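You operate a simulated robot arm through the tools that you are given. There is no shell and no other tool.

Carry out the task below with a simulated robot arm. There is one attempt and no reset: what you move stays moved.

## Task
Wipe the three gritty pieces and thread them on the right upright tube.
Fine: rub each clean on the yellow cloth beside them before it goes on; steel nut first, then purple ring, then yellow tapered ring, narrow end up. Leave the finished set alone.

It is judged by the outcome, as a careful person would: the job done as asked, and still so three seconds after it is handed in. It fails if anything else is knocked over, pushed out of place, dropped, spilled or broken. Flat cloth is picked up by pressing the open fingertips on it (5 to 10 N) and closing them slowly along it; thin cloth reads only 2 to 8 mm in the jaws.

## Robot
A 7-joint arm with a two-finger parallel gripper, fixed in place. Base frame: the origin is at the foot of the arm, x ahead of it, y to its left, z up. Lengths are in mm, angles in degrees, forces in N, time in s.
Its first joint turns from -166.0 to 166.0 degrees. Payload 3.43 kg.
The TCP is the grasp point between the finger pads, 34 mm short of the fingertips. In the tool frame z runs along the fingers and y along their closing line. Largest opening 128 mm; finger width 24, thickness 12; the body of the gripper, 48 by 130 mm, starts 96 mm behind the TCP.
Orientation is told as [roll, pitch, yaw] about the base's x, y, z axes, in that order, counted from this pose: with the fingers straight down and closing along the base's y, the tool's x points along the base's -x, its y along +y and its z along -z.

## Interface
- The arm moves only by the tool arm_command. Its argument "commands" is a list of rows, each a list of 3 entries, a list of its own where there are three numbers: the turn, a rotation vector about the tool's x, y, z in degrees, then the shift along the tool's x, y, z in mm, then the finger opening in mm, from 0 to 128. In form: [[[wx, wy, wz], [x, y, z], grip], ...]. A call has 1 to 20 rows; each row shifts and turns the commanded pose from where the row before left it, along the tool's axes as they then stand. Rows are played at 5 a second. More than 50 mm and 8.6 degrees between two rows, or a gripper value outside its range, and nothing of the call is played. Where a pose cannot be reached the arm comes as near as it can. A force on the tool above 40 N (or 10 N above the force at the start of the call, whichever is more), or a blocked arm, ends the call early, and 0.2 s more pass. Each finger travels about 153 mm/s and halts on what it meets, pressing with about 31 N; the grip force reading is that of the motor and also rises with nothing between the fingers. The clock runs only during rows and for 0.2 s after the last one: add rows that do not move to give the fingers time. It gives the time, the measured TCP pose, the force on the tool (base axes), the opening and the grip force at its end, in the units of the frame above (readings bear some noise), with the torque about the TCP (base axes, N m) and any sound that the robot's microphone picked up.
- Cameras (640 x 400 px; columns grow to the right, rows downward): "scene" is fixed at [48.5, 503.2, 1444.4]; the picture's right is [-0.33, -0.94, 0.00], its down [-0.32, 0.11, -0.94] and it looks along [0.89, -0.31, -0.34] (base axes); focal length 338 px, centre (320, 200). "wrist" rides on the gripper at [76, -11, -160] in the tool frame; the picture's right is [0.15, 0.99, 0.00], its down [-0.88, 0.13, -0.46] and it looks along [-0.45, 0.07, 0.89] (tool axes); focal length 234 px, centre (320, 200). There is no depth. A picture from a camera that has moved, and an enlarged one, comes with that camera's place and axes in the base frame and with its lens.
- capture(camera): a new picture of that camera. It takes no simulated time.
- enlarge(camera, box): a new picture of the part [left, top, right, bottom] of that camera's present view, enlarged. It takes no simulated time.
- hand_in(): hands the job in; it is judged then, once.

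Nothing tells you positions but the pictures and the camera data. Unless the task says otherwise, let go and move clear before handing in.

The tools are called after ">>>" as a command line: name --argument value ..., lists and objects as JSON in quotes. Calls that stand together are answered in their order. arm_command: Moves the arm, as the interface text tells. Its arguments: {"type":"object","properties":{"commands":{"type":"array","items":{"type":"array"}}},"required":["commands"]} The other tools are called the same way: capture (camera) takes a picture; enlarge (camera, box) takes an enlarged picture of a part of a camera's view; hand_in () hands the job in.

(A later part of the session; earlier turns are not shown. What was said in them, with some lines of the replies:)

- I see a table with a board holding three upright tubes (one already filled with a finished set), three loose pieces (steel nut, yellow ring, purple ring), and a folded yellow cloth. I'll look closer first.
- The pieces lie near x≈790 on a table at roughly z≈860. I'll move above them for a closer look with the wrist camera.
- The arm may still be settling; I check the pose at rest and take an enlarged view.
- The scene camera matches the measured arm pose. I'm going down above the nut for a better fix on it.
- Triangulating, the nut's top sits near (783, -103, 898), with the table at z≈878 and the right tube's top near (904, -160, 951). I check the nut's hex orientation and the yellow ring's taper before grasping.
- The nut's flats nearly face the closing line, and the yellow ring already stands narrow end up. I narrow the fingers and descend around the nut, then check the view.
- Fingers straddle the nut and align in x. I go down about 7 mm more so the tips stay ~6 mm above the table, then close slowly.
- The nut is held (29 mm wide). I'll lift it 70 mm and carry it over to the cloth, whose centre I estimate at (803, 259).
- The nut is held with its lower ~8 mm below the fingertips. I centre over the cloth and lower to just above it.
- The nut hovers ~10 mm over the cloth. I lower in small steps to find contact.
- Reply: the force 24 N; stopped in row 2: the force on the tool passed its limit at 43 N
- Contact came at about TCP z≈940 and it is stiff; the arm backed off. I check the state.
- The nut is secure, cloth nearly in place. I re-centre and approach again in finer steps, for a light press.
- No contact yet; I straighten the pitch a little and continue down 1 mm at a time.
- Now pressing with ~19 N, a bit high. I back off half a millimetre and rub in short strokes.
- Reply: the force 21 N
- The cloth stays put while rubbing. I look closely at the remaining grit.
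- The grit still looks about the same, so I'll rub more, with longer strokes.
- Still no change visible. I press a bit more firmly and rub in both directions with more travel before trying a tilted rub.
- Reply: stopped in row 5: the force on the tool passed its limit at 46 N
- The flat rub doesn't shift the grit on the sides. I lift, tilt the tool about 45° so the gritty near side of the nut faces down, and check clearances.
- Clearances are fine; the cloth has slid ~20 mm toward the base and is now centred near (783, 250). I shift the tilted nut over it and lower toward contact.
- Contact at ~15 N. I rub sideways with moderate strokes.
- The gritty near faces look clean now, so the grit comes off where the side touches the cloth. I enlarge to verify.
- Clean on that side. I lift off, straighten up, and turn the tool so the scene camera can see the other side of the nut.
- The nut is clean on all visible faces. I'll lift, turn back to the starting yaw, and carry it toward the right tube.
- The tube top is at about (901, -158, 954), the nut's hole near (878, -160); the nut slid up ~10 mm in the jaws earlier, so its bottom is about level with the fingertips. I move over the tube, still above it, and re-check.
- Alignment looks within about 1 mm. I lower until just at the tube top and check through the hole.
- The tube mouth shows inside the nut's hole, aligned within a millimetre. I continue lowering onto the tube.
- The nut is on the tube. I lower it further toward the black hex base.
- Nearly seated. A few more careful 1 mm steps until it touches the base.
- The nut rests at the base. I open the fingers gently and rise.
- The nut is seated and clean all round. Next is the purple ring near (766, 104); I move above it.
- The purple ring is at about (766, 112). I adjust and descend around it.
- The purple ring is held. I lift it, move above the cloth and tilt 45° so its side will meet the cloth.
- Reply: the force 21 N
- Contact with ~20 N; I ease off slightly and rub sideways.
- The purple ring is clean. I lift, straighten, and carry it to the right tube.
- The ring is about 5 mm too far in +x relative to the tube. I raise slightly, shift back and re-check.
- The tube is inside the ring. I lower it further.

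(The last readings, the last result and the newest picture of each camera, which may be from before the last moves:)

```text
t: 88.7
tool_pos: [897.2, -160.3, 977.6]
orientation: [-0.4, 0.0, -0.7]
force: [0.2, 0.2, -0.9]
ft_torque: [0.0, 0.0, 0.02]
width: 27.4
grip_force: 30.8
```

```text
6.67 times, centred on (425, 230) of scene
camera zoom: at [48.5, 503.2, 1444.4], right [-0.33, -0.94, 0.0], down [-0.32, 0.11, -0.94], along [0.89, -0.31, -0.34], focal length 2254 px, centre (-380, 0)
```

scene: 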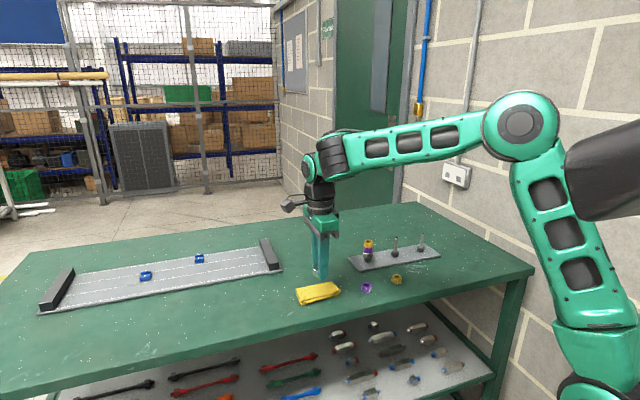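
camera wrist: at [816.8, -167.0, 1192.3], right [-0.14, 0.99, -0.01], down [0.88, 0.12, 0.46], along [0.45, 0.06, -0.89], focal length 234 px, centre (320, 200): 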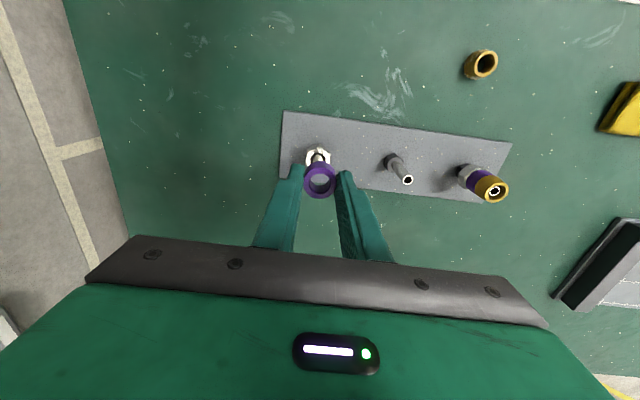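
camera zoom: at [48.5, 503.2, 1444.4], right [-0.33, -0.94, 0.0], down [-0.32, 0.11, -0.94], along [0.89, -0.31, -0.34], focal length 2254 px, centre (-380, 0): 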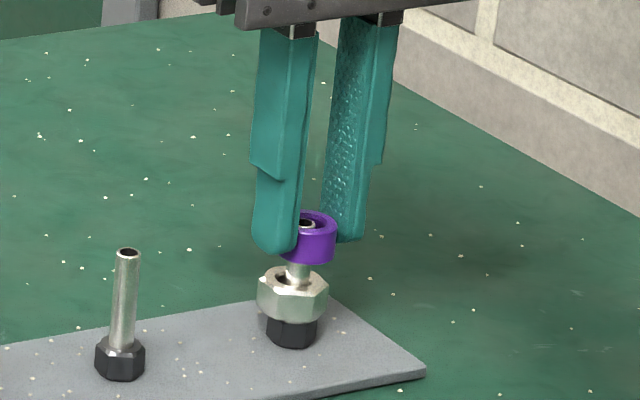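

>>> arm_command --commands '[[[0, 0, 0], [-1.2, -0.3, 3], 22], [[0, 0, 0], [0, 0, 2], 22], [[0, 0, 0], [0, 0, 0], 22], [[0, 0, 0], [0, 0, 0], 22]]'

>>> arm_command --commands '[[[0, 0, 0], [0, 0, 1], 22], [[0, 0, 0], [0, 0, 1], 22], [[0, 0, 0], [0, 0, 0], 22]]'

>>> enlarge --camera "scene" --box '[410, 220, 440, 260]'

```text
t: 89.7
tool_pos: [898.2, -161.7, 970.8]
orientation: [-0.4, 0.0, -0.6]
force: [0.5, 0.4, 0.2]
ft_torque: [0.02, 0.01, 0.02]
width: 27.8
grip_force: 31.4
```

```text
t: 90.5
tool_pos: [897.6, -160.4, 971.4]
orientation: [-0.3, 0.0, -0.6]
force: [0.9, 0.4, -0.5]
ft_torque: [0.0, 0.0, -0.01]
width: 27.7
grip_force: 31.2
```

```text
10.00 times, centred on (425, 240) of scene
camera zoom: at [48.5, 503.2, 1444.4], right [-0.33, -0.94, 0.0], down [-0.32, 0.11, -0.94], along [0.89, -0.31, -0.34], focal length 3381 px, centre (-730, -200)
```

zoom: 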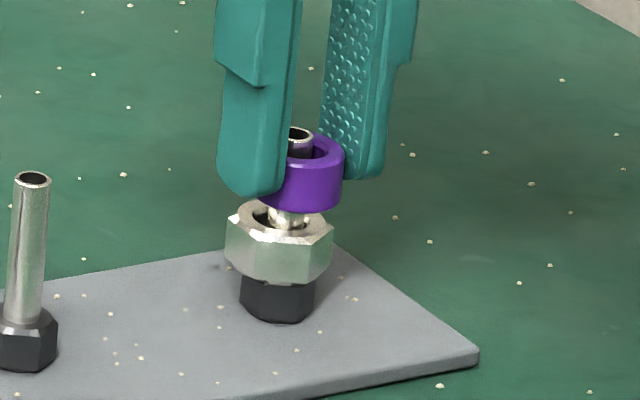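

>>> arm_command --commands '[[[0, 0, 0], [0, 0, 2], 22], [[0, 0, 0], [0, 0, 2], 22], [[0, 0, 0], [0, 0, 0], 22], [[0, 0, 0], [0, 0, 0], 22]]'

>>> arm_command --commands '[[[0, 0, 0], [0, 0, 1], 22], [[0, 0, 0], [0, 0, 0], 22], [[0, 0, 0], [0, 0, 0], 22]]'

>>> arm_command --commands '[[[0, 0, 0], [0, 0, 1], 22], [[0, 0, 0], [0, 0, 0], 22], [[0, 0, 0], [0, 0, 0], 22]]'

>>> enlarge --camera "scene" --box '[410, 220, 440, 260]'

>>> enlarge --camera "wrist" --box '[280, 140, 360, 200]'

```text
t: 91.5
tool_pos: [897.4, -160.5, 967.1]
orientation: [-0.2, 0.0, -0.6]
force: [-0.5, 0.5, 0.2]
ft_torque: [0.01, 0.01, 0.01]
width: 27.7
grip_force: 30.8
```

```text
t: 92.3
tool_pos: [897.9, -160.6, 965.9]
orientation: [-0.4, 0.0, -0.6]
force: [0.3, 0.4, -1.0]
ft_torque: [0.0, 0.0, -0.02]
width: 27.4
grip_force: 31.0
```

```text
t: 93.1
tool_pos: [897.7, -161.2, 965.5]
orientation: [-0.3, 0.1, -0.6]
force: [0.3, 0.6, -0.4]
ft_torque: [0.02, -0.01, -0.02]
width: 27.3
grip_force: 31.5
```

```text
10.00 times, centred on (425, 240) of scene
camera zoom: at [48.5, 503.2, 1444.4], right [-0.33, -0.94, 0.0], down [-0.32, 0.11, -0.94], along [0.89, -0.31, -0.34], focal length 3381 px, centre (-730, -200)
```

zoom: 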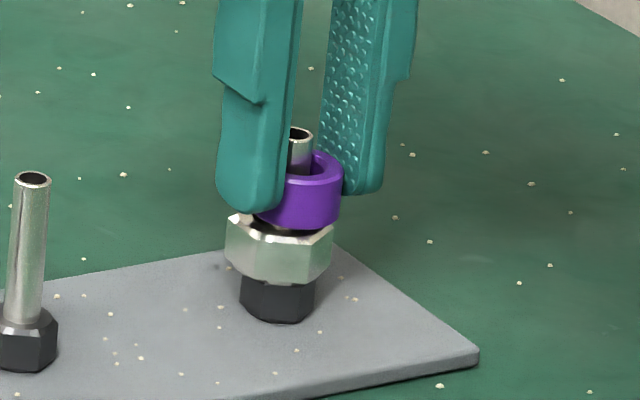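

```text
6.67 times, centred on (320, 170) of wrist
camera zoom: at [821.7, -170.4, 1124.1], right [-0.14, 0.99, -0.01], down [0.88, 0.12, 0.46], along [0.45, 0.06, -0.89], focal length 1561 px, centre (320, 400)
```

zoom: 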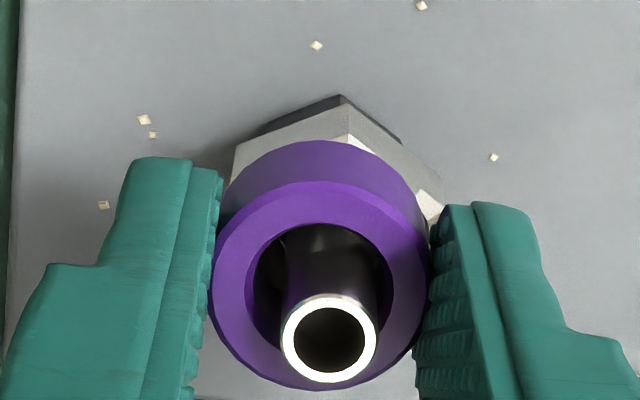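

>>> arm_command --commands '[[[0, 0, 0], [0, 0, 1], 22], [[0, 0, 0], [0, 0, 0], 22], [[0, 0, 0], [0, 0, 0], 22]]'

>>> arm_command --commands '[[[0, 0, 0], [0, 0, 1], 22], [[0, 0, 0], [0, 0, 0], 22], [[0, 0, 0], [0, 0, 0], 22]]'

>>> enlarge --camera "scene" --box '[410, 220, 440, 260]'

```text
t: 93.9
tool_pos: [897.6, -161.7, 964.3]
orientation: [-0.3, 0.0, -0.6]
force: [0.4, -0.1, -0.9]
ft_torque: [0.03, -0.01, -0.01]
width: 27.7
grip_force: 31.2
```

```text
t: 94.7
tool_pos: [897.6, -160.8, 963.0]
orientation: [-0.3, 0.0, -0.6]
force: [0.2, 0.3, -1.2]
ft_torque: [-0.02, -0.03, 0.02]
width: 27.6
grip_force: 30.1
```

```text
10.00 times, centred on (425, 240) of scene
camera zoom: at [48.5, 503.2, 1444.4], right [-0.33, -0.94, 0.0], down [-0.32, 0.11, -0.94], along [0.89, -0.31, -0.34], focal length 3381 px, centre (-730, -200)
```

zoom: 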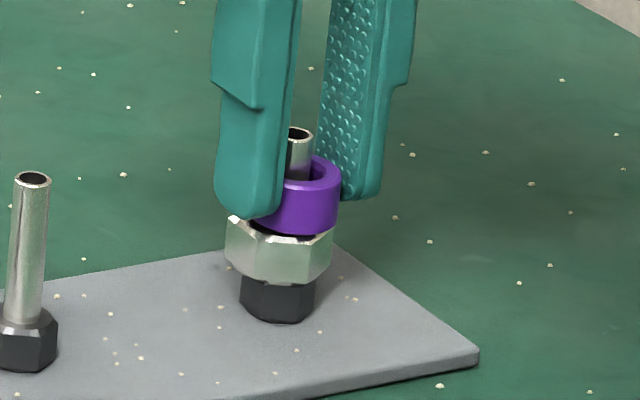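

>>> arm_command --commands '[[[0, 0, 0], [0, 0, 1], 22], [[0, 0, 0], [0, 0, 0], 22], [[0, 0, 0], [0, 0, 0], 22]]'

>>> arm_command --commands '[[[0, 0, 0], [0, 0, 0.7], 22], [[0, 0, 0], [0, 0, 0], 22], [[0, 0, 0], [0, 0, 0], 22]]'

>>> enlarge --camera "scene" --box '[410, 220, 440, 260]'

```text
t: 95.5
tool_pos: [897.2, -160.2, 961.0]
orientation: [-0.3, 0.1, -0.6]
force: [0.1, 0.7, -0.4]
ft_torque: [-0.01, -0.01, 0.0]
width: 27.2
grip_force: 30.7
```

```text
t: 96.3
tool_pos: [897.5, -161.1, 961.6]
orientation: [-0.3, -0.1, -0.6]
force: [0.8, -1.8, -0.5]
ft_torque: [0.0, -0.01, 0.0]
width: 27.5
grip_force: 31.0
```

```text
10.00 times, centred on (425, 240) of scene
camera zoom: at [48.5, 503.2, 1444.4], right [-0.33, -0.94, 0.0], down [-0.32, 0.11, -0.94], along [0.89, -0.31, -0.34], focal length 3381 px, centre (-730, -200)
```

zoom: 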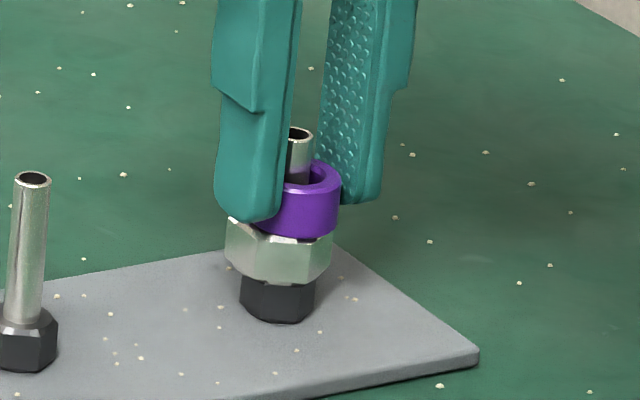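

The ring is at most a millimetre above the nut. I open gently and rise.

>>> arm_command --commands '[[[0, 0, 0], [0, 0, 0], 31], [[0, 0, 0], [0, 0, 0], 38], [[0, 0, 0], [0, 0, 0], 48], [[0, 0, 0], [0, 0, 0], 60], [[0, 0, 0], [0, 0, -10], 60], [[0, 0, 0], [0, 0, -25], 60], [[0, 0, 0], [0, 0, -35], 60], [[0, 0, 0], [15, 0, -5], 60], [[0, 0, 0], [15, 0, 0], 60], [[0, 0, 0], [0, 0, 0], 60]]'

>>> enlarge --camera "scene" --box '[410, 220, 440, 260]'

>>> capture --camera "wrist"

```text
t: 98.5
tool_pos: [867.2, -160.3, 1035.9]
orientation: [-0.4, -0.1, -0.6]
force: [0.4, 0.0, 0.8]
ft_torque: [0.01, 0.01, 0.0]
width: 60.2
grip_force: 0.1
```

```text
10.00 times, centred on (425, 240) of scene
camera zoom: at [48.5, 503.2, 1444.4], right [-0.33, -0.94, 0.0], down [-0.32, 0.11, -0.94], along [0.89, -0.31, -0.34], focal length 3381 px, centre (-730, -200)
```

zoom: 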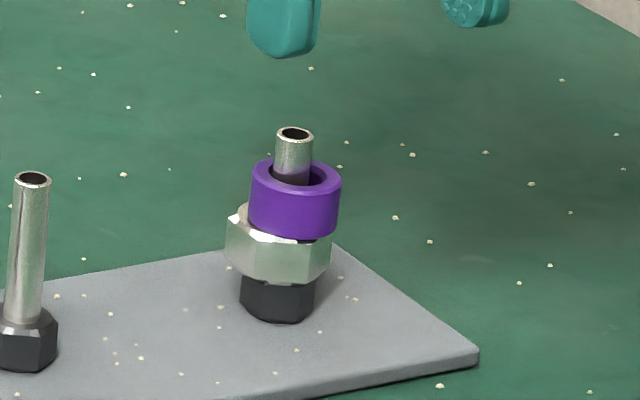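

```text
taken
camera wrist: at [791.7, -169.9, 1195.8], right [-0.14, 0.99, 0.0], down [0.88, 0.12, 0.45], along [0.45, 0.06, -0.89], focal length 234 px, centre (320, 200)
```

wrist: 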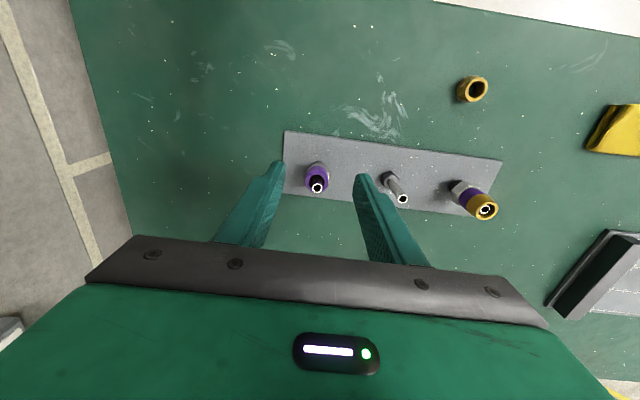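

The purple ring sits on the nut. Next the yellow tapered ring near (776, 9).

>>> arm_command --commands '[[[0, 0, 0], [23, 42, 0], 60], [[0, 0, 0], [23, 42, 0], 60], [[0, 0, 0], [23, 42, 0], 60], [[0, 0, 0], [22, 43, 0], 60], [[0, 0, 0], [0, 0, 37], 60], [[0, 0, 0], [0, 0, 37], 60], [[0, 0, 0], [0, 0, 0], 60], [[0, 0, 0], [0, 0, 0], 60]]'

>>> enlarge --camera "wrist" --box '[220, 110, 420, 230]'

>>> enlarge --camera "scene" --box '[360, 220, 440, 300]'

```text
t: 100.3
tool_pos: [777.9, 8.6, 963.3]
orientation: [-0.2, 0.1, -0.6]
force: [0.1, -0.5, 0.1]
ft_torque: [-0.01, -0.01, 0.0]
width: 59.8
grip_force: 0.0
```

```text
3.20 times, centred on (320, 170) of wrist
camera zoom: at [701.1, -0.3, 1121.2], right [-0.14, 0.99, -0.01], down [0.88, 0.12, 0.46], along [0.45, 0.06, -0.89], focal length 749 px, centre (320, 296)
```

zoom: 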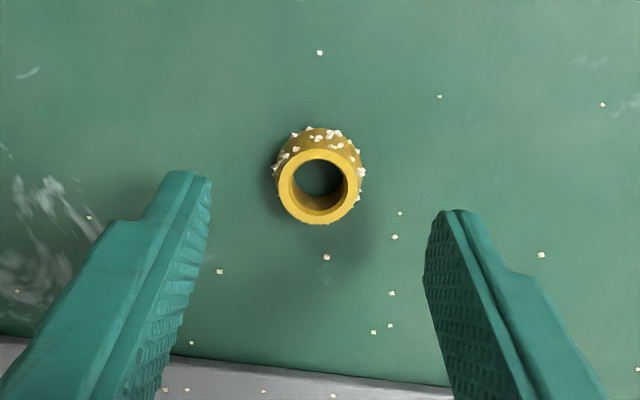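

```text
5.00 times, centred on (400, 260) of scene
camera zoom: at [48.5, 503.2, 1444.4], right [-0.33, -0.94, 0.0], down [-0.32, 0.11, -0.94], along [0.89, -0.31, -0.34], focal length 1691 px, centre (-80, -100)
```

zoom: 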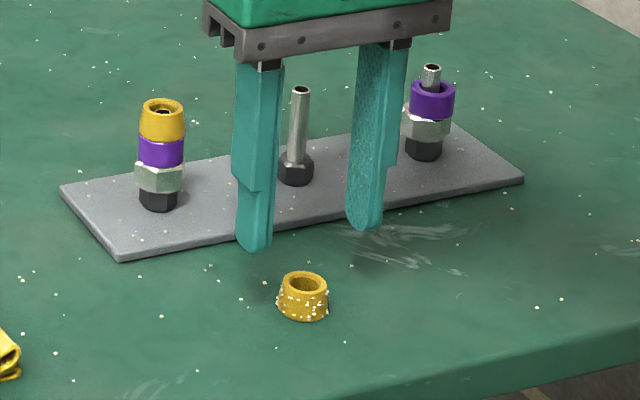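

Yellow ring at (777, 10.5), narrow end up. I align, descend, and close on it.

>>> arm_command --commands '[[[0, 0, 0], [0.7, 1.7, 15], 60], [[0, 0, 0], [0, 0, 15], 60], [[0, 0, 0], [0, 0, 10], 60], [[0, 0, 0], [0, 0, 5], 55], [[0, 0, 0], [0, 0, 0], 48], [[0, 0, 0], [0, 0, 0], 42], [[0, 0, 0], [0, 0, 0], 42]]'

>>> enlarge --camera "wrist" --box '[240, 130, 400, 230]'

>>> enlarge --camera "scene" --box '[360, 220, 440, 300]'

```text
t: 101.9
tool_pos: [778.0, 10.3, 917.4]
orientation: [-0.3, 0.1, -0.6]
force: [-0.4, 0.3, 0.1]
ft_torque: [0.0, -0.01, -0.01]
width: 41.9
grip_force: 0.1
```

```text
4.00 times, centred on (320, 180) of wrist
camera zoom: at [701.2, 1.6, 1075.4], right [-0.14, 0.99, -0.01], down [0.88, 0.12, 0.46], along [0.45, 0.06, -0.89], focal length 937 px, centre (320, 280)
```

zoom: 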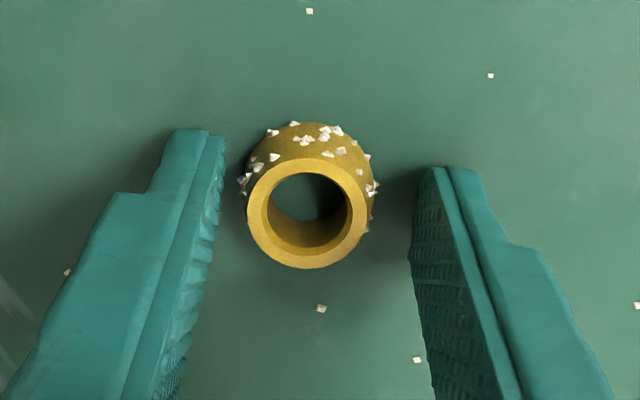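

```text
5.00 times, centred on (400, 260) of scene
camera zoom: at [48.5, 503.2, 1444.4], right [-0.33, -0.94, 0.0], down [-0.32, 0.11, -0.94], along [0.89, -0.31, -0.34], focal length 1691 px, centre (-80, -100)
```

zoom: 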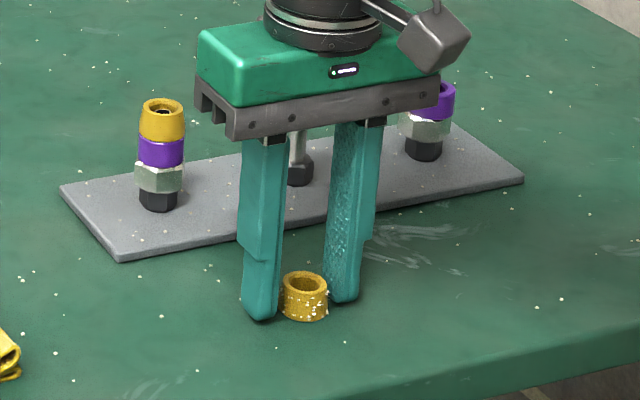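

>>> arm_command --commands '[[[0, 0, 0], [0, -2, 1], 42], [[0, 0, 0], [0, 0, 0], 38], [[0, 0, 0], [0, 0, 0], 34], [[0, 0, 0], [0, 0, 0], 30], [[0, 0, 0], [0, 0, 0], 26], [[0, 0, 0], [0, 0, 0], 22], [[0, 0, 0], [0, 0, 0], 20], [[0, 0, 0], [0, 0, 0], 20]]'

>>> enlarge --camera "wrist" --box '[240, 130, 400, 230]'

>>> enlarge --camera "scene" --box '[360, 220, 440, 300]'

```text
t: 103.7
tool_pos: [777.3, 9.1, 915.1]
orientation: [-0.3, 0.0, -0.6]
force: [0.2, 0.2, -0.5]
ft_torque: [-0.03, 0.03, 0.01]
width: 27.7
grip_force: 30.8
```

```text
4.00 times, centred on (320, 180) of wrist
camera zoom: at [701.8, 0.0, 1074.4], right [-0.14, 0.99, -0.01], down [0.88, 0.12, 0.46], along [0.45, 0.06, -0.89], focal length 937 px, centre (320, 280)
```

zoom: 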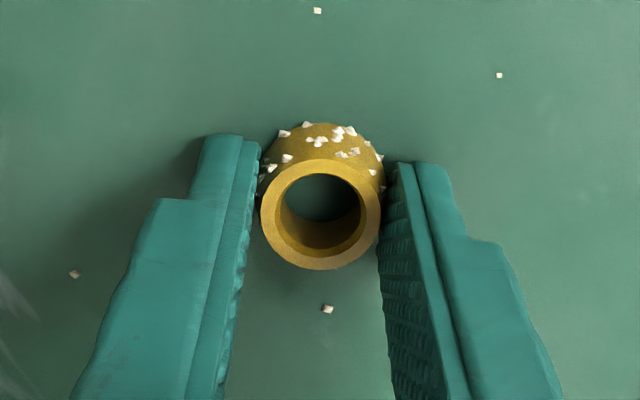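

```text
5.00 times, centred on (400, 260) of scene
camera zoom: at [48.5, 503.2, 1444.4], right [-0.33, -0.94, 0.0], down [-0.32, 0.11, -0.94], along [0.89, -0.31, -0.34], focal length 1691 px, centre (-80, -100)
```

zoom: 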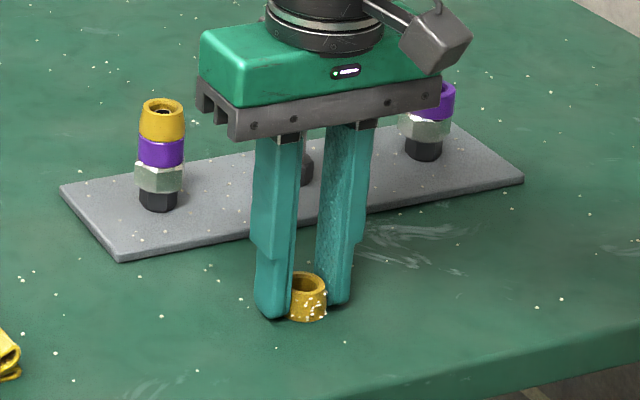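

Held at 27.7 mm. Lift, over to the cloth, and tilt.

>>> arm_command --commands '[[[0, 0, 0], [0, 0, -10], 20], [[0, 0, 0], [0, 0, -25], 20], [[0, 0, 0], [0, 0, -30], 20], [[0, 0, 0], [2, 47, 0], 20], [[0, 0, 0], [2, 48, 0], 20], [[0, 0, 0], [2, 48, 0], 20], [[0, 0, 0], [2, 48, 0], 20], [[0, 0, 0], [2, 47, 0], 20], [[0, -7.5, 0], [0, 0, 0], 20], [[0, -7.5, 0], [0, 0, 0], 20], [[0, -7.5, 0], [0, 0, 0], 20], [[0, -7.5, 0], [0, 0, 0], 20], [[0, -7.5, 0], [0, 0, 0], 20], [[0, -7.5, 0], [0, 0, 0], 20], [[0, 0, 0], [0, 0, 0], 20], [[0, 0, 0], [0, 0, 0], 20]]'

>>> capture --camera "wrist"

>>> enlarge --camera "scene" --box '[270, 220, 390, 310]'

```text
t: 107.1
tool_pos: [771.1, 246.7, 980.1]
orientation: [-0.5, -45.2, -0.3]
force: [0.6, -0.1, -0.1]
ft_torque: [0.03, 0.02, 0.0]
width: 27.6
grip_force: 31.5
```

```text
taken
camera wrist: at [603.9, 238.6, 1037.9], right [-0.09, 0.99, -0.11], down [0.3, 0.13, 0.94], along [0.95, 0.05, -0.31], focal length 234 px, centre (320, 200)
```

wrist: 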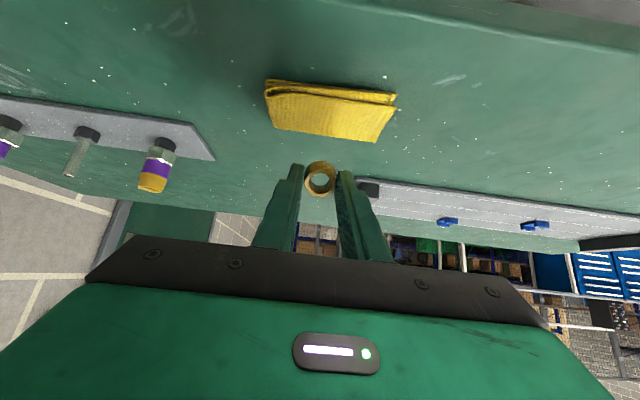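

```text
4.44 times, centred on (330, 265) of scene
camera zoom: at [48.5, 503.2, 1444.4], right [-0.33, -0.94, 0.0], down [-0.32, 0.11, -0.94], along [0.89, -0.31, -0.34], focal length 1503 px, centre (276, -89)
```

zoom: 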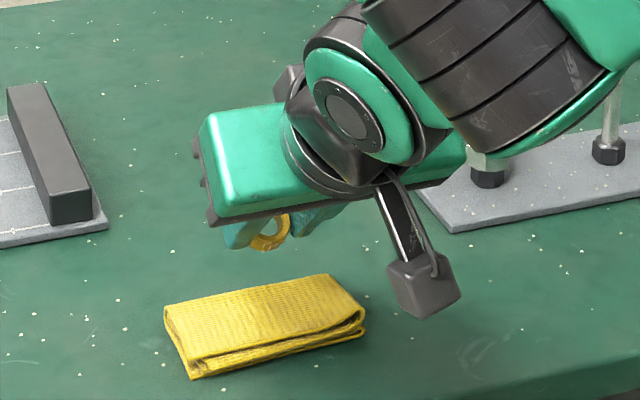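

>>> arm_command --commands '[[[0, 0, 0], [4.2, 0, -4.3], 20], [[0, 0, 0], [10, 0, 9.8], 20], [[0, 0, 0], [8.5, 0, 8.4], 20], [[0, 0, 0], [2.8, 0, 2.8], 20], [[0, 0, 0], [1.4, 0, 1.4], 20], [[0, 0, 0], [0, 0, 0], 20], [[0, 0, 0], [0, 0, 0], 20]]'

>>> arm_command --commands '[[[0, 0, 0], [1.4, 0, 1.4], 20], [[0, 0, 0], [0, 0, 0], 20], [[0, 0, 0], [0, 0, 0], 20]]'

>>> arm_command --commands '[[[0, 0, 0], [0.7, 0, 0.7], 20], [[0, 0, 0], [0, 0, 0], 20], [[0, 0, 0], [0, 0, 0], 20]]'

```text
t: 108.7
tool_pos: [764.5, 247.0, 946.1]
orientation: [-0.3, -45.0, -0.3]
force: [0.2, -0.1, -0.8]
ft_torque: [0.01, -0.02, -0.01]
width: 27.6
grip_force: 31.5
```

```text
t: 109.5
tool_pos: [765.7, 247.1, 945.6]
orientation: [-0.4, -45.0, -0.3]
force: [-0.5, -0.1, 0.6]
ft_torque: [0.01, 0.01, 0.01]
width: 27.4
grip_force: 30.9
```

```text
t: 110.3
tool_pos: [764.2, 246.1, 944.3]
orientation: [-0.4, -45.0, -0.3]
force: [-0.1, 0.3, -0.5]
ft_torque: [-0.02, 0.01, -0.01]
width: 27.6
grip_force: 30.7
```

>>> arm_command --commands '[[[0, 0, 0], [0.7, 0, 0.7], 20], [[0, 0, 0], [0, 0, 0], 20], [[0, 0, 0], [0, 0, 0], 20]]'

>>> arm_command --commands '[[[0, 0, 0], [0.7, 0, 0.7], 20], [[0, 0, 0], [0, 0, 0], 20], [[0, 0, 0], [0, 0, 0], 20]]'

>>> arm_command --commands '[[[0, 0, 0], [0.7, 0, 0.7], 20], [[0, 0, 0], [0, 0, 0], 20], [[0, 0, 0], [0, 0, 0], 20]]'

```text
t: 111.1
tool_pos: [764.6, 246.6, 943.8]
orientation: [-0.3, -44.9, -0.3]
force: [0.2, -0.3, -0.3]
ft_torque: [-0.03, 0.02, -0.02]
width: 27.4
grip_force: 31.4
```

```text
t: 111.9
tool_pos: [764.8, 246.6, 943.1]
orientation: [-0.5, -45.0, -0.3]
force: [-0.2, 0.3, -1.0]
ft_torque: [0.02, 0.01, 0.01]
width: 27.7
grip_force: 30.7
```

```text
t: 112.7
tool_pos: [764.9, 246.5, 942.1]
orientation: [-0.4, -45.0, -0.3]
force: [0.0, -0.2, -0.6]
ft_torque: [0.03, 0.03, 0.02]
width: 27.5
grip_force: 31.1
```

>>> arm_command --commands '[[[0, 0, 0], [0.7, 0, 0.7], 20], [[0, 0, 0], [0, 0, 0], 20], [[0, 0, 0], [0, 0, 0], 20]]'

>>> arm_command --commands '[[[0, 0, 0], [0.7, 0, 0.7], 20], [[0, 0, 0], [0, 0, 0], 20], [[0, 0, 0], [0, 0, 0], 20]]'

>>> enlarge --camera "wrist" --box '[240, 90, 400, 210]'

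```text
t: 113.5
tool_pos: [765.2, 246.3, 939.6]
orientation: [-0.3, -45.0, -0.3]
force: [-0.9, 0.4, -0.3]
ft_torque: [0.02, 0.0, 0.0]
width: 27.6
grip_force: 30.5
```

```text
t: 114.3
tool_pos: [765.5, 248.6, 939.1]
orientation: [-0.5, -45.1, -0.3]
force: [0.6, 0.1, 3.7]
ft_torque: [0.03, -0.02, 0.01]
width: 27.7
grip_force: 31.3
```

```text
3.33 times, centred on (320, 150) of wrist
camera zoom: at [598.0, 238.5, 998.1], right [-0.09, 0.99, -0.11], down [0.3, 0.13, 0.94], along [0.95, 0.05, -0.31], focal length 781 px, centre (320, 367)
```

zoom: 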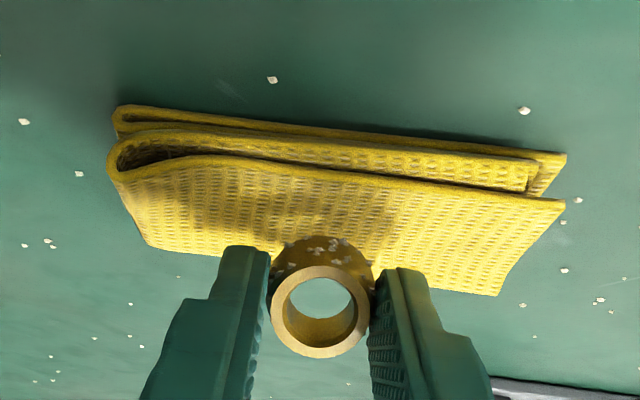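

Contact is starting (3.7 N). One more millimetre, then I rub sideways.

>>> arm_command --commands '[[[0, 0, 0], [0.6, 0, 0.6], 20], [[0, 0, 0], [0, 8, 0], 20], [[0, 0, 0], [0, 8, 0], 20], [[0, 0, 0], [0, -8, 0], 20], [[0, 0, 0], [0, -8, 0], 20], [[0, 0, 0], [0, -8, 0], 20], [[0, 0, 0], [0, -8, 0], 20], [[0, 0, 0], [0, 8, 0], 20], [[0, 0, 0], [0, 8, 0], 20], [[0, 0, 0], [0, 8, 0], 20], [[0, 0, 0], [0, 8, 0], 20], [[0, 0, 0], [0, -8, 0], 20], [[0, 0, 0], [0, -8, 0], 20], [[0, 0, 0], [0, -8, 0], 20], [[0, 0, 0], [0, -8, 0], 20], [[0, 0, 0], [0, 8, 0], 20], [[0, 0, 0], [0, 8, 0], 20], [[0, 0, 0], [0, 0, 0], 20]]'

>>> enlarge --camera "wrist" --box '[240, 90, 400, 210]'

```text
t: 118.1
tool_pos: [765.2, 246.3, 938.5]
orientation: [-0.4, -45.1, -0.4]
force: [0.9, -2.9, 8.7]
ft_torque: [-0.11, -0.17, -0.01]
width: 27.6
grip_force: 30.8
```

```text
3.33 times, centred on (320, 150) of wrist
camera zoom: at [597.7, 237.5, 997.4], right [-0.09, 0.99, -0.11], down [0.3, 0.13, 0.94], along [0.95, 0.05, -0.31], focal length 781 px, centre (320, 367)
```

zoom: 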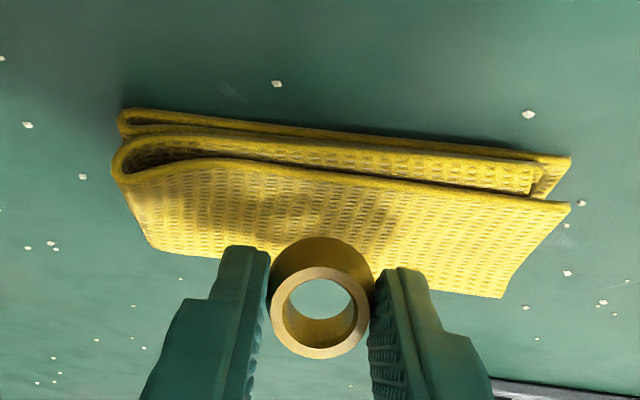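

Yellow is clean. I lift, straighten and carry it to the tube.

>>> arm_command --commands '[[[0, 0, 0], [-14, 0, -14], 20], [[0, 0, 0], [-26, 0, -26], 20], [[0, 0, 0], [-28, 0, -28], 20], [[0, 7.5, 0], [0, 0, 0], 20], [[0, 7.5, 0], [0, 0, 0], 20], [[0, 7.5, 0], [0, 0, 0], 20], [[0, 7.5, 0], [0, 0, 0], 20], [[0, 7.5, 0], [0, 0, 0], 20], [[0, 7.6, 0], [0, 0, 0], 20], [[0, 0, 0], [-15, -45, 0], 20], [[0, 0, 0], [-15, -45, 0], 20], [[0, 0, 0], [-15, -45, 0], 20], [[0, 0, 0], [-15, -45, 0], 20], [[0, 0, 0], [-15, -45, 0], 20], [[0, 0, 0], [-15, -45, 0], 20], [[0, 0, 0], [-15, -45, 0], 20], [[0, 0, 0], [-15, -45, 0], 20], [[0, 0, 0], [-12, -45, 0], 20], [[0, 0, 0], [0, 0, 0], 20], [[0, 0, 0], [0, 0, 0], 20]]'

>>> enlarge --camera "wrist" --box '[280, 140, 360, 200]'

>>> enlarge --camera "scene" --box '[390, 190, 460, 260]'

```text
t: 122.3
tool_pos: [890.5, -158.4, 1036.8]
orientation: [-0.3, 0.0, -0.6]
force: [-0.9, -0.4, 0.1]
ft_torque: [0.0, -0.02, 0.0]
width: 27.3
grip_force: 31.1
```

```text
6.67 times, centred on (320, 170) of wrist
camera zoom: at [815.2, -167.6, 1196.7], right [-0.14, 0.99, 0.0], down [0.88, 0.12, 0.45], along [0.45, 0.06, -0.89], focal length 1561 px, centre (320, 400)
```

zoom: 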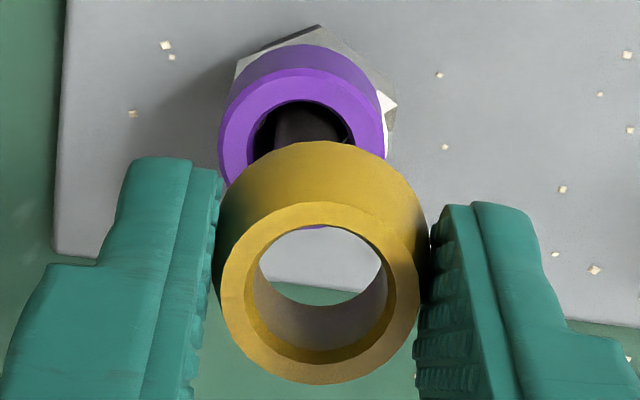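

```text
5.71 times, centred on (425, 225) of scene
camera zoom: at [48.5, 503.2, 1444.4], right [-0.33, -0.94, 0.0], down [-0.32, 0.11, -0.94], along [0.89, -0.31, -0.34], focal length 1932 px, centre (-280, 57)
```

zoom: 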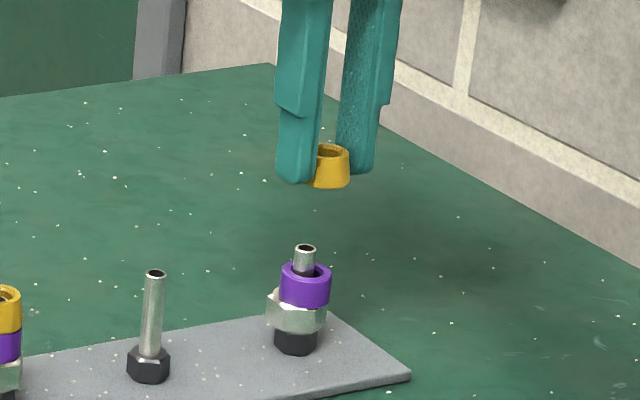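

>>> arm_command --commands '[[[0, 0, 0], [-7, -1.5, 0], 20], [[0, 0, 0], [0, 0, 12], 20], [[0, 0, 0], [0, 0, 12], 20], [[0, 0, 0], [0, 0, 11], 20], [[0, 0, 0], [0, 0, 0], 20], [[0, 0, 0], [0, 0, 0], 20]]'

>>> enlarge --camera "wrist" --box '[280, 140, 360, 200]'

>>> enlarge --camera "scene" --box '[400, 200, 450, 260]'

```text
t: 123.7
tool_pos: [898.8, -159.5, 1002.1]
orientation: [-0.3, 0.1, -0.6]
force: [-0.3, -0.4, -0.2]
ft_torque: [0.01, 0.01, 0.0]
width: 27.3
grip_force: 31.4
```

```text
6.67 times, centred on (320, 170) of wrist
camera zoom: at [823.0, -169.3, 1160.8], right [-0.14, 0.99, 0.0], down [0.88, 0.12, 0.45], along [0.45, 0.06, -0.89], focal length 1561 px, centre (320, 400)
```

zoom: 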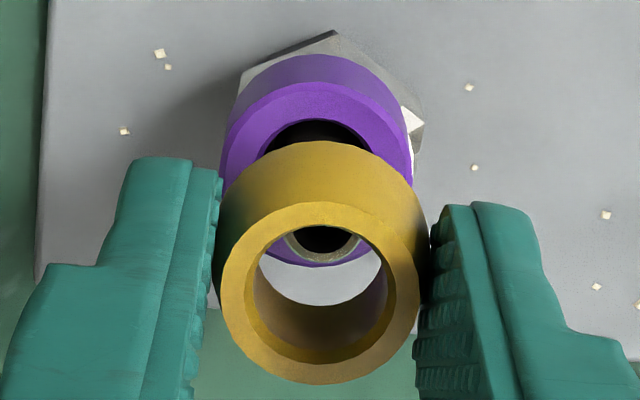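

```text
6.67 times, centred on (425, 230) of scene
camera zoom: at [48.5, 503.2, 1444.4], right [-0.33, -0.94, 0.0], down [-0.32, 0.11, -0.94], along [0.89, -0.31, -0.34], focal length 2254 px, centre (-380, 0)
```

zoom: 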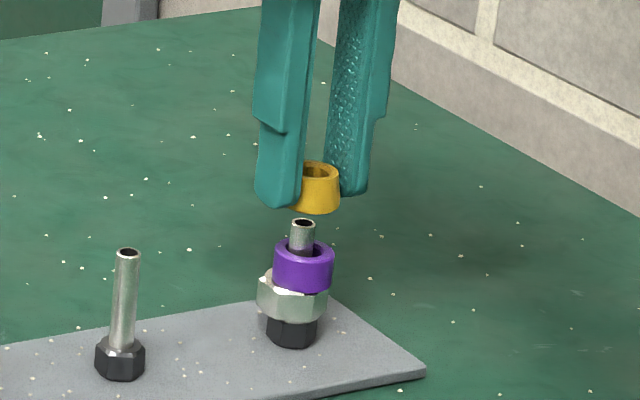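

>>> arm_command --commands '[[[0, 0, 0], [0, 0.3, 4], 20], [[0, 0, 0], [0, 0, 3], 20], [[0, 0, 0], [0, 0, 0], 20], [[0, 0, 0], [0, 0, 0], 20]]'

>>> enlarge --camera "wrist" --box '[280, 140, 360, 200]'

>>> enlarge --camera "scene" --box '[410, 220, 440, 260]'

```text
t: 124.7
tool_pos: [898.1, -161.6, 994.5]
orientation: [-0.3, 0.1, -0.6]
force: [-0.2, -0.2, -0.2]
ft_torque: [0.04, -0.02, 0.0]
width: 27.5
grip_force: 31.2
```

```text
6.67 times, centred on (320, 170) of wrist
camera zoom: at [822.9, -169.3, 1153.9], right [-0.14, 0.99, 0.0], down [0.88, 0.12, 0.45], along [0.45, 0.06, -0.89], focal length 1561 px, centre (320, 400)
```

zoom: 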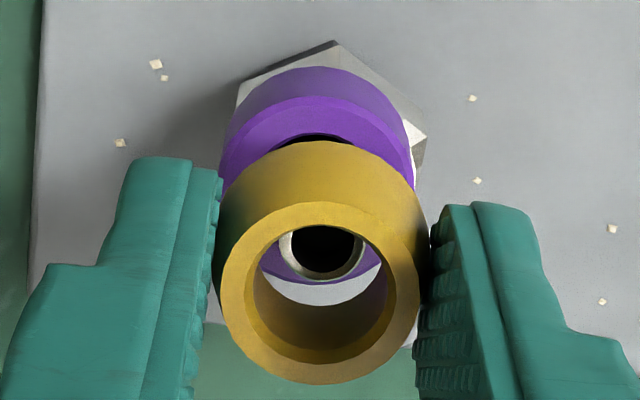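

```text
10.00 times, centred on (425, 240) of scene
camera zoom: at [48.5, 503.2, 1444.4], right [-0.33, -0.94, 0.0], down [-0.32, 0.11, -0.94], along [0.89, -0.31, -0.34], focal length 3381 px, centre (-730, -200)
```

zoom: 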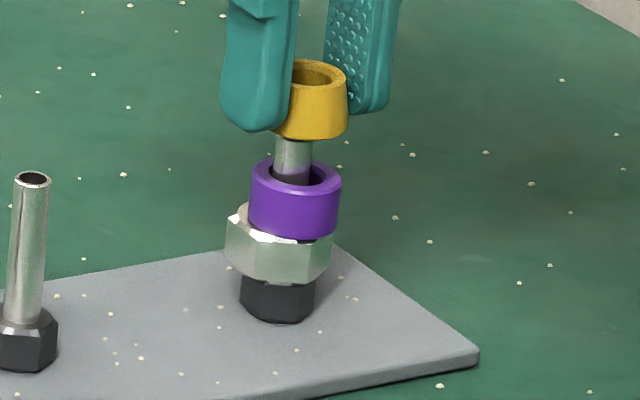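

The tube mouth is centred in the yellow ring. I keep lowering onto the purple ring.

>>> arm_command --commands '[[[0, 0, 0], [0, 0, 3], 20], [[0, 0, 0], [0, 0, 2], 20], [[0, 0, 0], [0, 0, 0], 20], [[0, 0, 0], [0, 0, 0], 20]]'

>>> enlarge --camera "wrist" --box '[280, 140, 360, 200]'

>>> enlarge --camera "scene" --box '[410, 220, 440, 260]'

```text
t: 125.7
tool_pos: [899.1, -161.4, 989.0]
orientation: [-0.3, 0.1, -0.4]
force: [-0.3, 1.3, 0.3]
ft_torque: [0.01, -0.02, -0.01]
width: 27.5
grip_force: 31.4
```

```text
6.67 times, centred on (320, 170) of wrist
camera zoom: at [822.9, -169.1, 1148.6], right [-0.14, 0.99, 0.0], down [0.88, 0.12, 0.45], along [0.45, 0.06, -0.89], focal length 1561 px, centre (320, 400)
```

zoom: 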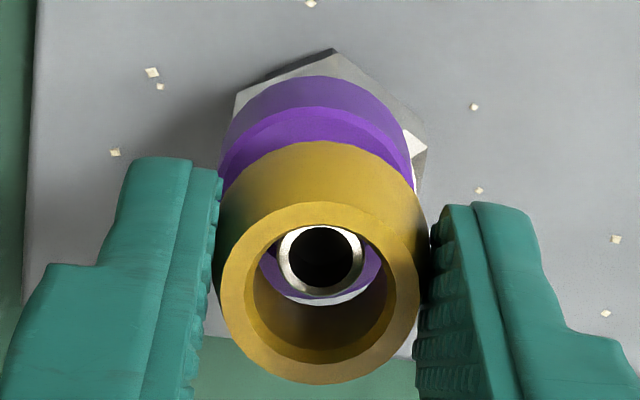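

```text
10.00 times, centred on (425, 240) of scene
camera zoom: at [48.5, 503.2, 1444.4], right [-0.33, -0.94, 0.0], down [-0.32, 0.11, -0.94], along [0.89, -0.31, -0.34], focal length 3381 px, centre (-730, -200)
```

zoom: 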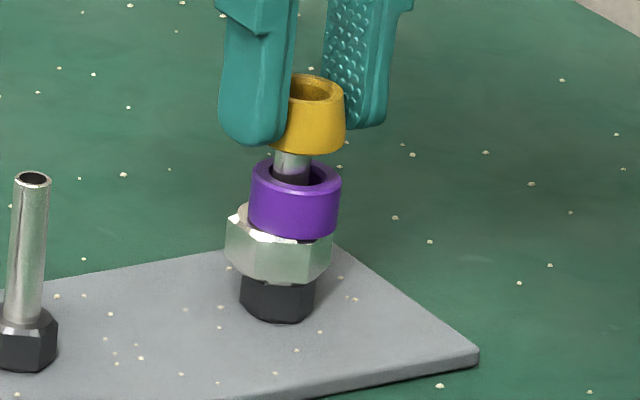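

>>> arm_command --commands '[[[0, 0, 0], [0, 0, 4], 20], [[0, 0, 0], [0, 0, 3], 20], [[0, 0, 0], [0, 0, 0], 20], [[0, 0, 0], [0, 0, 0], 20]]'

>>> enlarge --camera "scene" --box '[410, 220, 440, 260]'

>>> enlarge --camera "wrist" --box '[280, 140, 360, 200]'

```text
t: 126.7
tool_pos: [899.0, -160.7, 983.2]
orientation: [-0.3, 0.1, -0.6]
force: [1.4, 0.1, 0.2]
ft_torque: [0.0, -0.02, -0.03]
width: 27.4
grip_force: 30.9
```

```text
10.00 times, centred on (425, 240) of scene
camera zoom: at [48.5, 503.2, 1444.4], right [-0.33, -0.94, 0.0], down [-0.32, 0.11, -0.94], along [0.89, -0.31, -0.34], focal length 3381 px, centre (-730, -200)
```

zoom: 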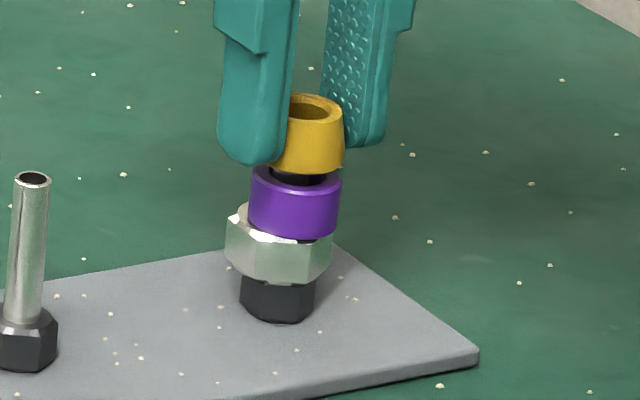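

```text
6.67 times, centred on (320, 170) of wrist
camera zoom: at [822.5, -169.3, 1141.8], right [-0.14, 0.99, 0.0], down [0.88, 0.12, 0.45], along [0.45, 0.06, -0.89], focal length 1561 px, centre (320, 400)
```

zoom: 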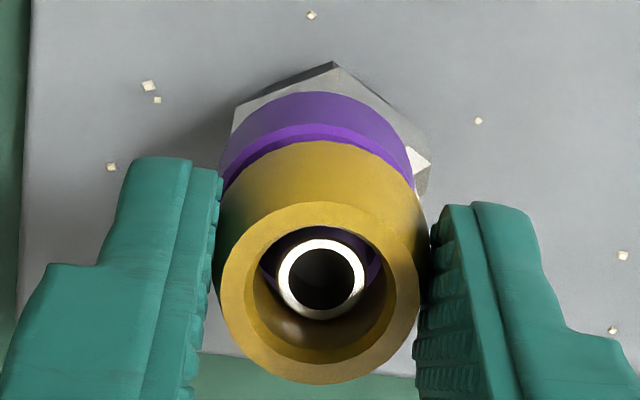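

>>> arm_command --commands '[[[0, 0, 0], [0, 0, 2], 20], [[0, 0, 0], [0, 0, 2], 20], [[0, 0, 0], [0, 0, 0], 20], [[0, 0, 0], [0, 0, 0], 20]]'

>>> arm_command --commands '[[[0, 0, 0], [0, 0, 1], 20], [[0, 0, 0], [0, 0, 0], 20], [[0, 0, 0], [0, 0, 0], 20]]'

>>> enlarge --camera "scene" --box '[410, 220, 440, 260]'

```text
t: 127.7
tool_pos: [898.7, -160.8, 978.0]
orientation: [-0.3, 0.1, -0.6]
force: [-0.4, 0.3, -0.1]
ft_torque: [-0.03, -0.01, 0.0]
width: 27.4
grip_force: 31.4
```

```text
t: 128.5
tool_pos: [897.4, -159.9, 977.4]
orientation: [-0.3, 0.1, -0.6]
force: [-1.3, 0.9, 0.0]
ft_torque: [-0.01, 0.01, 0.02]
width: 27.3
grip_force: 30.9
```

```text
10.00 times, centred on (425, 240) of scene
camera zoom: at [48.5, 503.2, 1444.4], right [-0.33, -0.94, 0.0], down [-0.32, 0.11, -0.94], along [0.89, -0.31, -0.34], focal length 3381 px, centre (-730, -200)
```

zoom: 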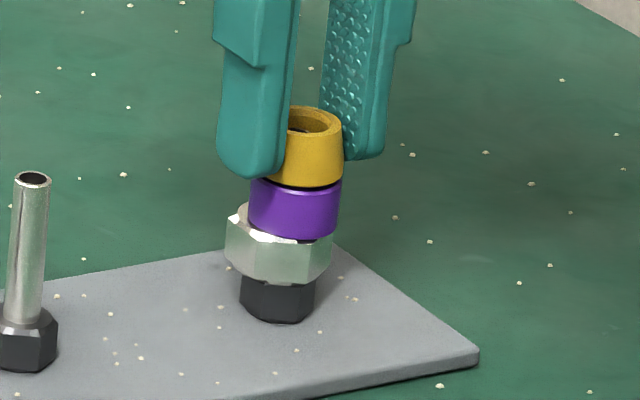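

>>> arm_command --commands '[[[0, 0, 0], [0, 0, 1], 20], [[0, 0, 0], [0, 0, 0], 20], [[0, 0, 0], [0, 0, 0], 20]]'

>>> arm_command --commands '[[[0, 0, 0], [0, 0, 1], 20], [[0, 0, 0], [0, 0, 0], 20], [[0, 0, 0], [0, 0, 0], 20]]'

>>> enlarge --camera "scene" --box '[410, 220, 440, 260]'

```text
t: 129.3
tool_pos: [898.6, -160.2, 976.8]
orientation: [-0.3, 0.1, -0.6]
force: [0.0, -0.7, 0.0]
ft_torque: [0.0, 0.01, 0.01]
width: 27.5
grip_force: 31.0
```

```text
t: 130.1
tool_pos: [899.2, -160.9, 975.7]
orientation: [-0.2, 0.1, -0.6]
force: [0.8, -0.9, 0.5]
ft_torque: [0.0, 0.0, -0.05]
width: 27.4
grip_force: 30.5
```

```text
10.00 times, centred on (425, 240) of scene
camera zoom: at [48.5, 503.2, 1444.4], right [-0.33, -0.94, 0.0], down [-0.32, 0.11, -0.94], along [0.89, -0.31, -0.34], focal length 3381 px, centre (-730, -200)
```

zoom: 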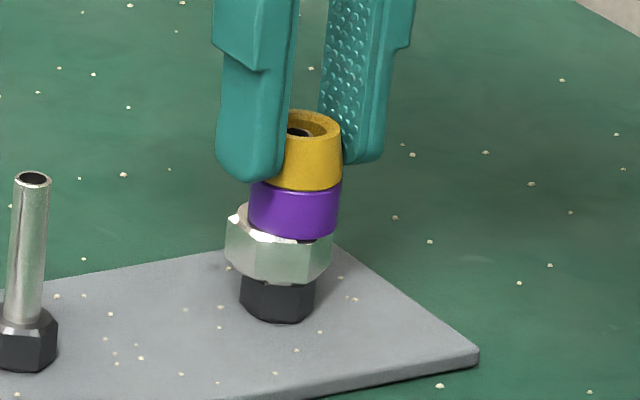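

>>> arm_command --commands '[[[0, 0, 0], [0, 0, 1], 20], [[0, 0, 0], [0, 0, 0], 20], [[0, 0, 0], [0, 0, 0], 20]]'

>>> arm_command --commands '[[[0, 0, 0], [0, 0, 0.7], 20], [[0, 0, 0], [0, 0, 0], 20], [[0, 0, 0], [0, 0, 0], 20]]'

>>> enlarge --camera "scene" --box '[410, 220, 440, 260]'

```text
t: 130.9
tool_pos: [897.4, -160.3, 975.6]
orientation: [-0.4, 0.0, -0.6]
force: [1.5, 0.5, 11.5]
ft_torque: [0.08, -0.14, -0.02]
width: 27.6
grip_force: 31.0
```

```text
t: 131.7
tool_pos: [898.7, -161.0, 975.9]
orientation: [-0.1, -0.1, -0.7]
force: [-0.8, 0.9, 27.7]
ft_torque: [0.11, 0.07, -0.04]
width: 27.4
grip_force: 30.6
```

```text
10.00 times, centred on (425, 240) of scene
camera zoom: at [48.5, 503.2, 1444.4], right [-0.33, -0.94, 0.0], down [-0.32, 0.11, -0.94], along [0.89, -0.31, -0.34], focal length 3381 px, centre (-730, -200)
```

zoom: 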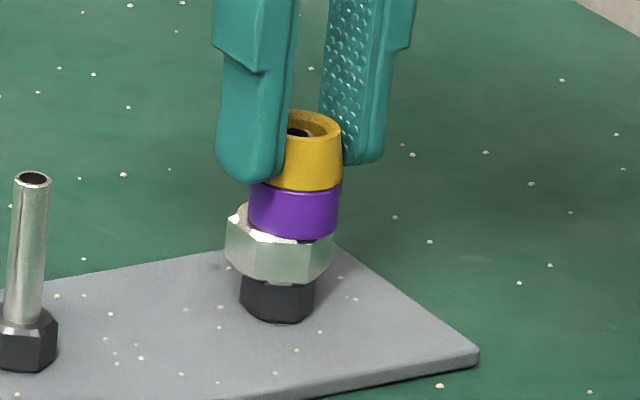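

The stack is seated (27 N contact). I unload the press, then release and rise.

>>> arm_command --commands '[[[0, 0, 0], [0, 0, -1.4], 20], [[0, 0, 0], [0, 0, 0], 20], [[0, 0, 0], [0, 0, 0], 30], [[0, 0, 0], [0, 0, 0], 36], [[0, 0, 0], [0, 0, 0], 46], [[0, 0, 0], [0, 0, 0], 60], [[0, 0, 0], [0, 0, -10], 60], [[0, 0, 0], [0, 0, -25], 60], [[0, 0, 0], [0, 0, -35], 60], [[0, 0, 0], [20, 0, -20], 60], [[0, 0, 0], [25, 0, -30], 60], [[0, 0, 0], [25, 0, -30], 60], [[0, 0, 0], [0, 0, 0], 60]]'

>>> enlarge --camera "scene" --box '[340, 220, 460, 300]'

>>> enlarge --camera "scene" --box '[410, 220, 440, 260]'

>>> capture --camera "scene"

>>> capture --camera "wrist"

```text
t: 134.5
tool_pos: [830.0, -159.2, 1124.5]
orientation: [-0.3, 0.1, -0.6]
force: [0.1, -0.7, 1.1]
ft_torque: [0.01, 0.01, -0.04]
width: 59.9
grip_force: 0.1
```

```text
5.00 times, centred on (400, 260) of scene
camera zoom: at [48.5, 503.2, 1444.4], right [-0.33, -0.94, 0.0], down [-0.32, 0.11, -0.94], along [0.89, -0.31, -0.34], focal length 1691 px, centre (-80, -100)
```

zoom: 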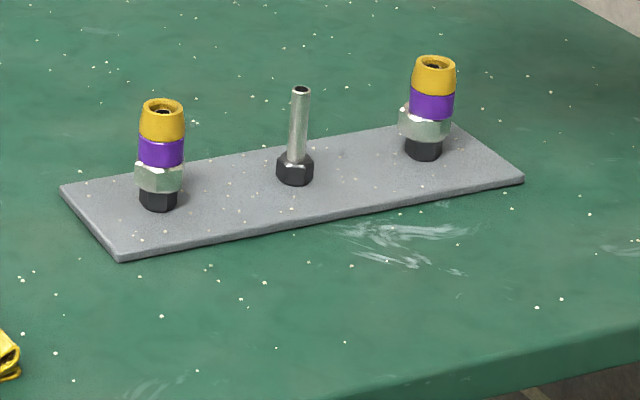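

```text
10.00 times, centred on (425, 240) of scene
camera zoom: at [48.5, 503.2, 1444.4], right [-0.33, -0.94, 0.0], down [-0.32, 0.11, -0.94], along [0.89, -0.31, -0.34], focal length 3381 px, centre (-730, -200)
```

zoom: 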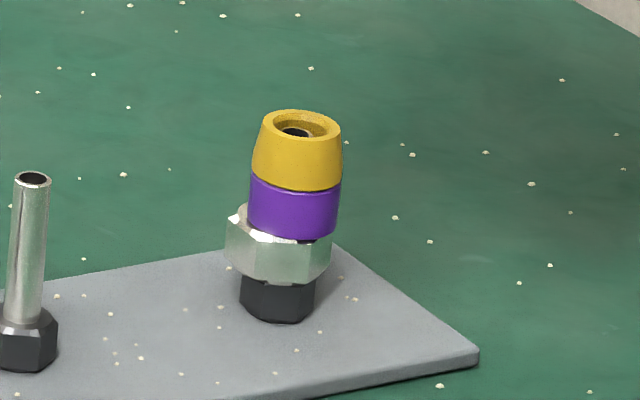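

```text
taken
```

scene: 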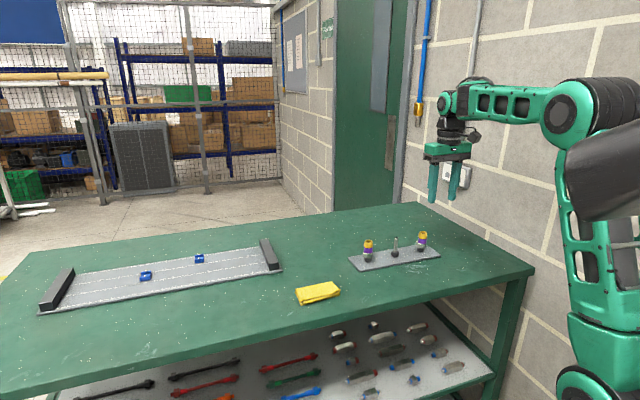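

```text
taken
camera wrist: at [754.0, -168.4, 1284.4], right [-0.14, 0.99, 0.0], down [0.88, 0.12, 0.45], along [0.45, 0.06, -0.89], focal length 234 px, centre (320, 200)
```

wrist: 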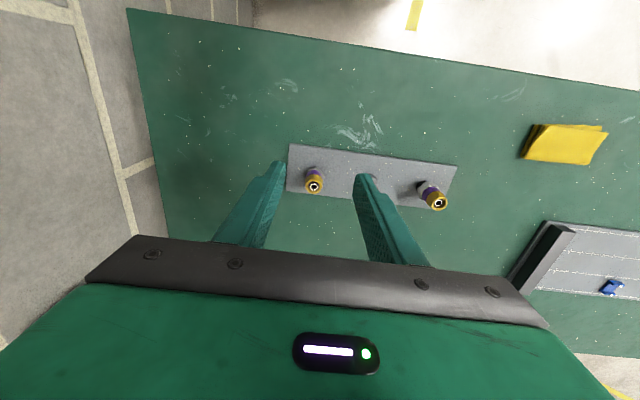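

All three pieces are clean. They sit on the right tube in order: nut, purple ring, then yellow ring with its narrow end up. The finished set is untouched, the cloth is still on the table about 20 mm from where it started, and the gripper is clear, so I hand in.

>>> hand_in

```text
The job is handed in.
```

The job is handed in. The right upright tube now carries the steel nut, then the purple ring, then the yellow tapered ring with its narrow end up.

- **Wiping:** I rubbed each piece on the yellow cloth before threading it. Rubbing the nut flat did nothing to the grit on its sides. Tilting it about 45° and rubbing its side cleared it, so I did the same with the two rings. In the final pictures I saw no grit left on any of the three.
- **Stack:** I pressed the set down on the tube (about 27 N), then let go and moved clear. The nut sits slightly off-centre on the tube.
- **Surroundings:** The finished set on the left tube was not touched. The cloth slid about 20 mm towards the arm's base while I rubbed the nut, and I left it there.

While I was pressing the nut on the cloth, the force limit stopped the arm twice (43 and 46 N). The nut slipped up a few millimetres in the fingers but was not dropped.
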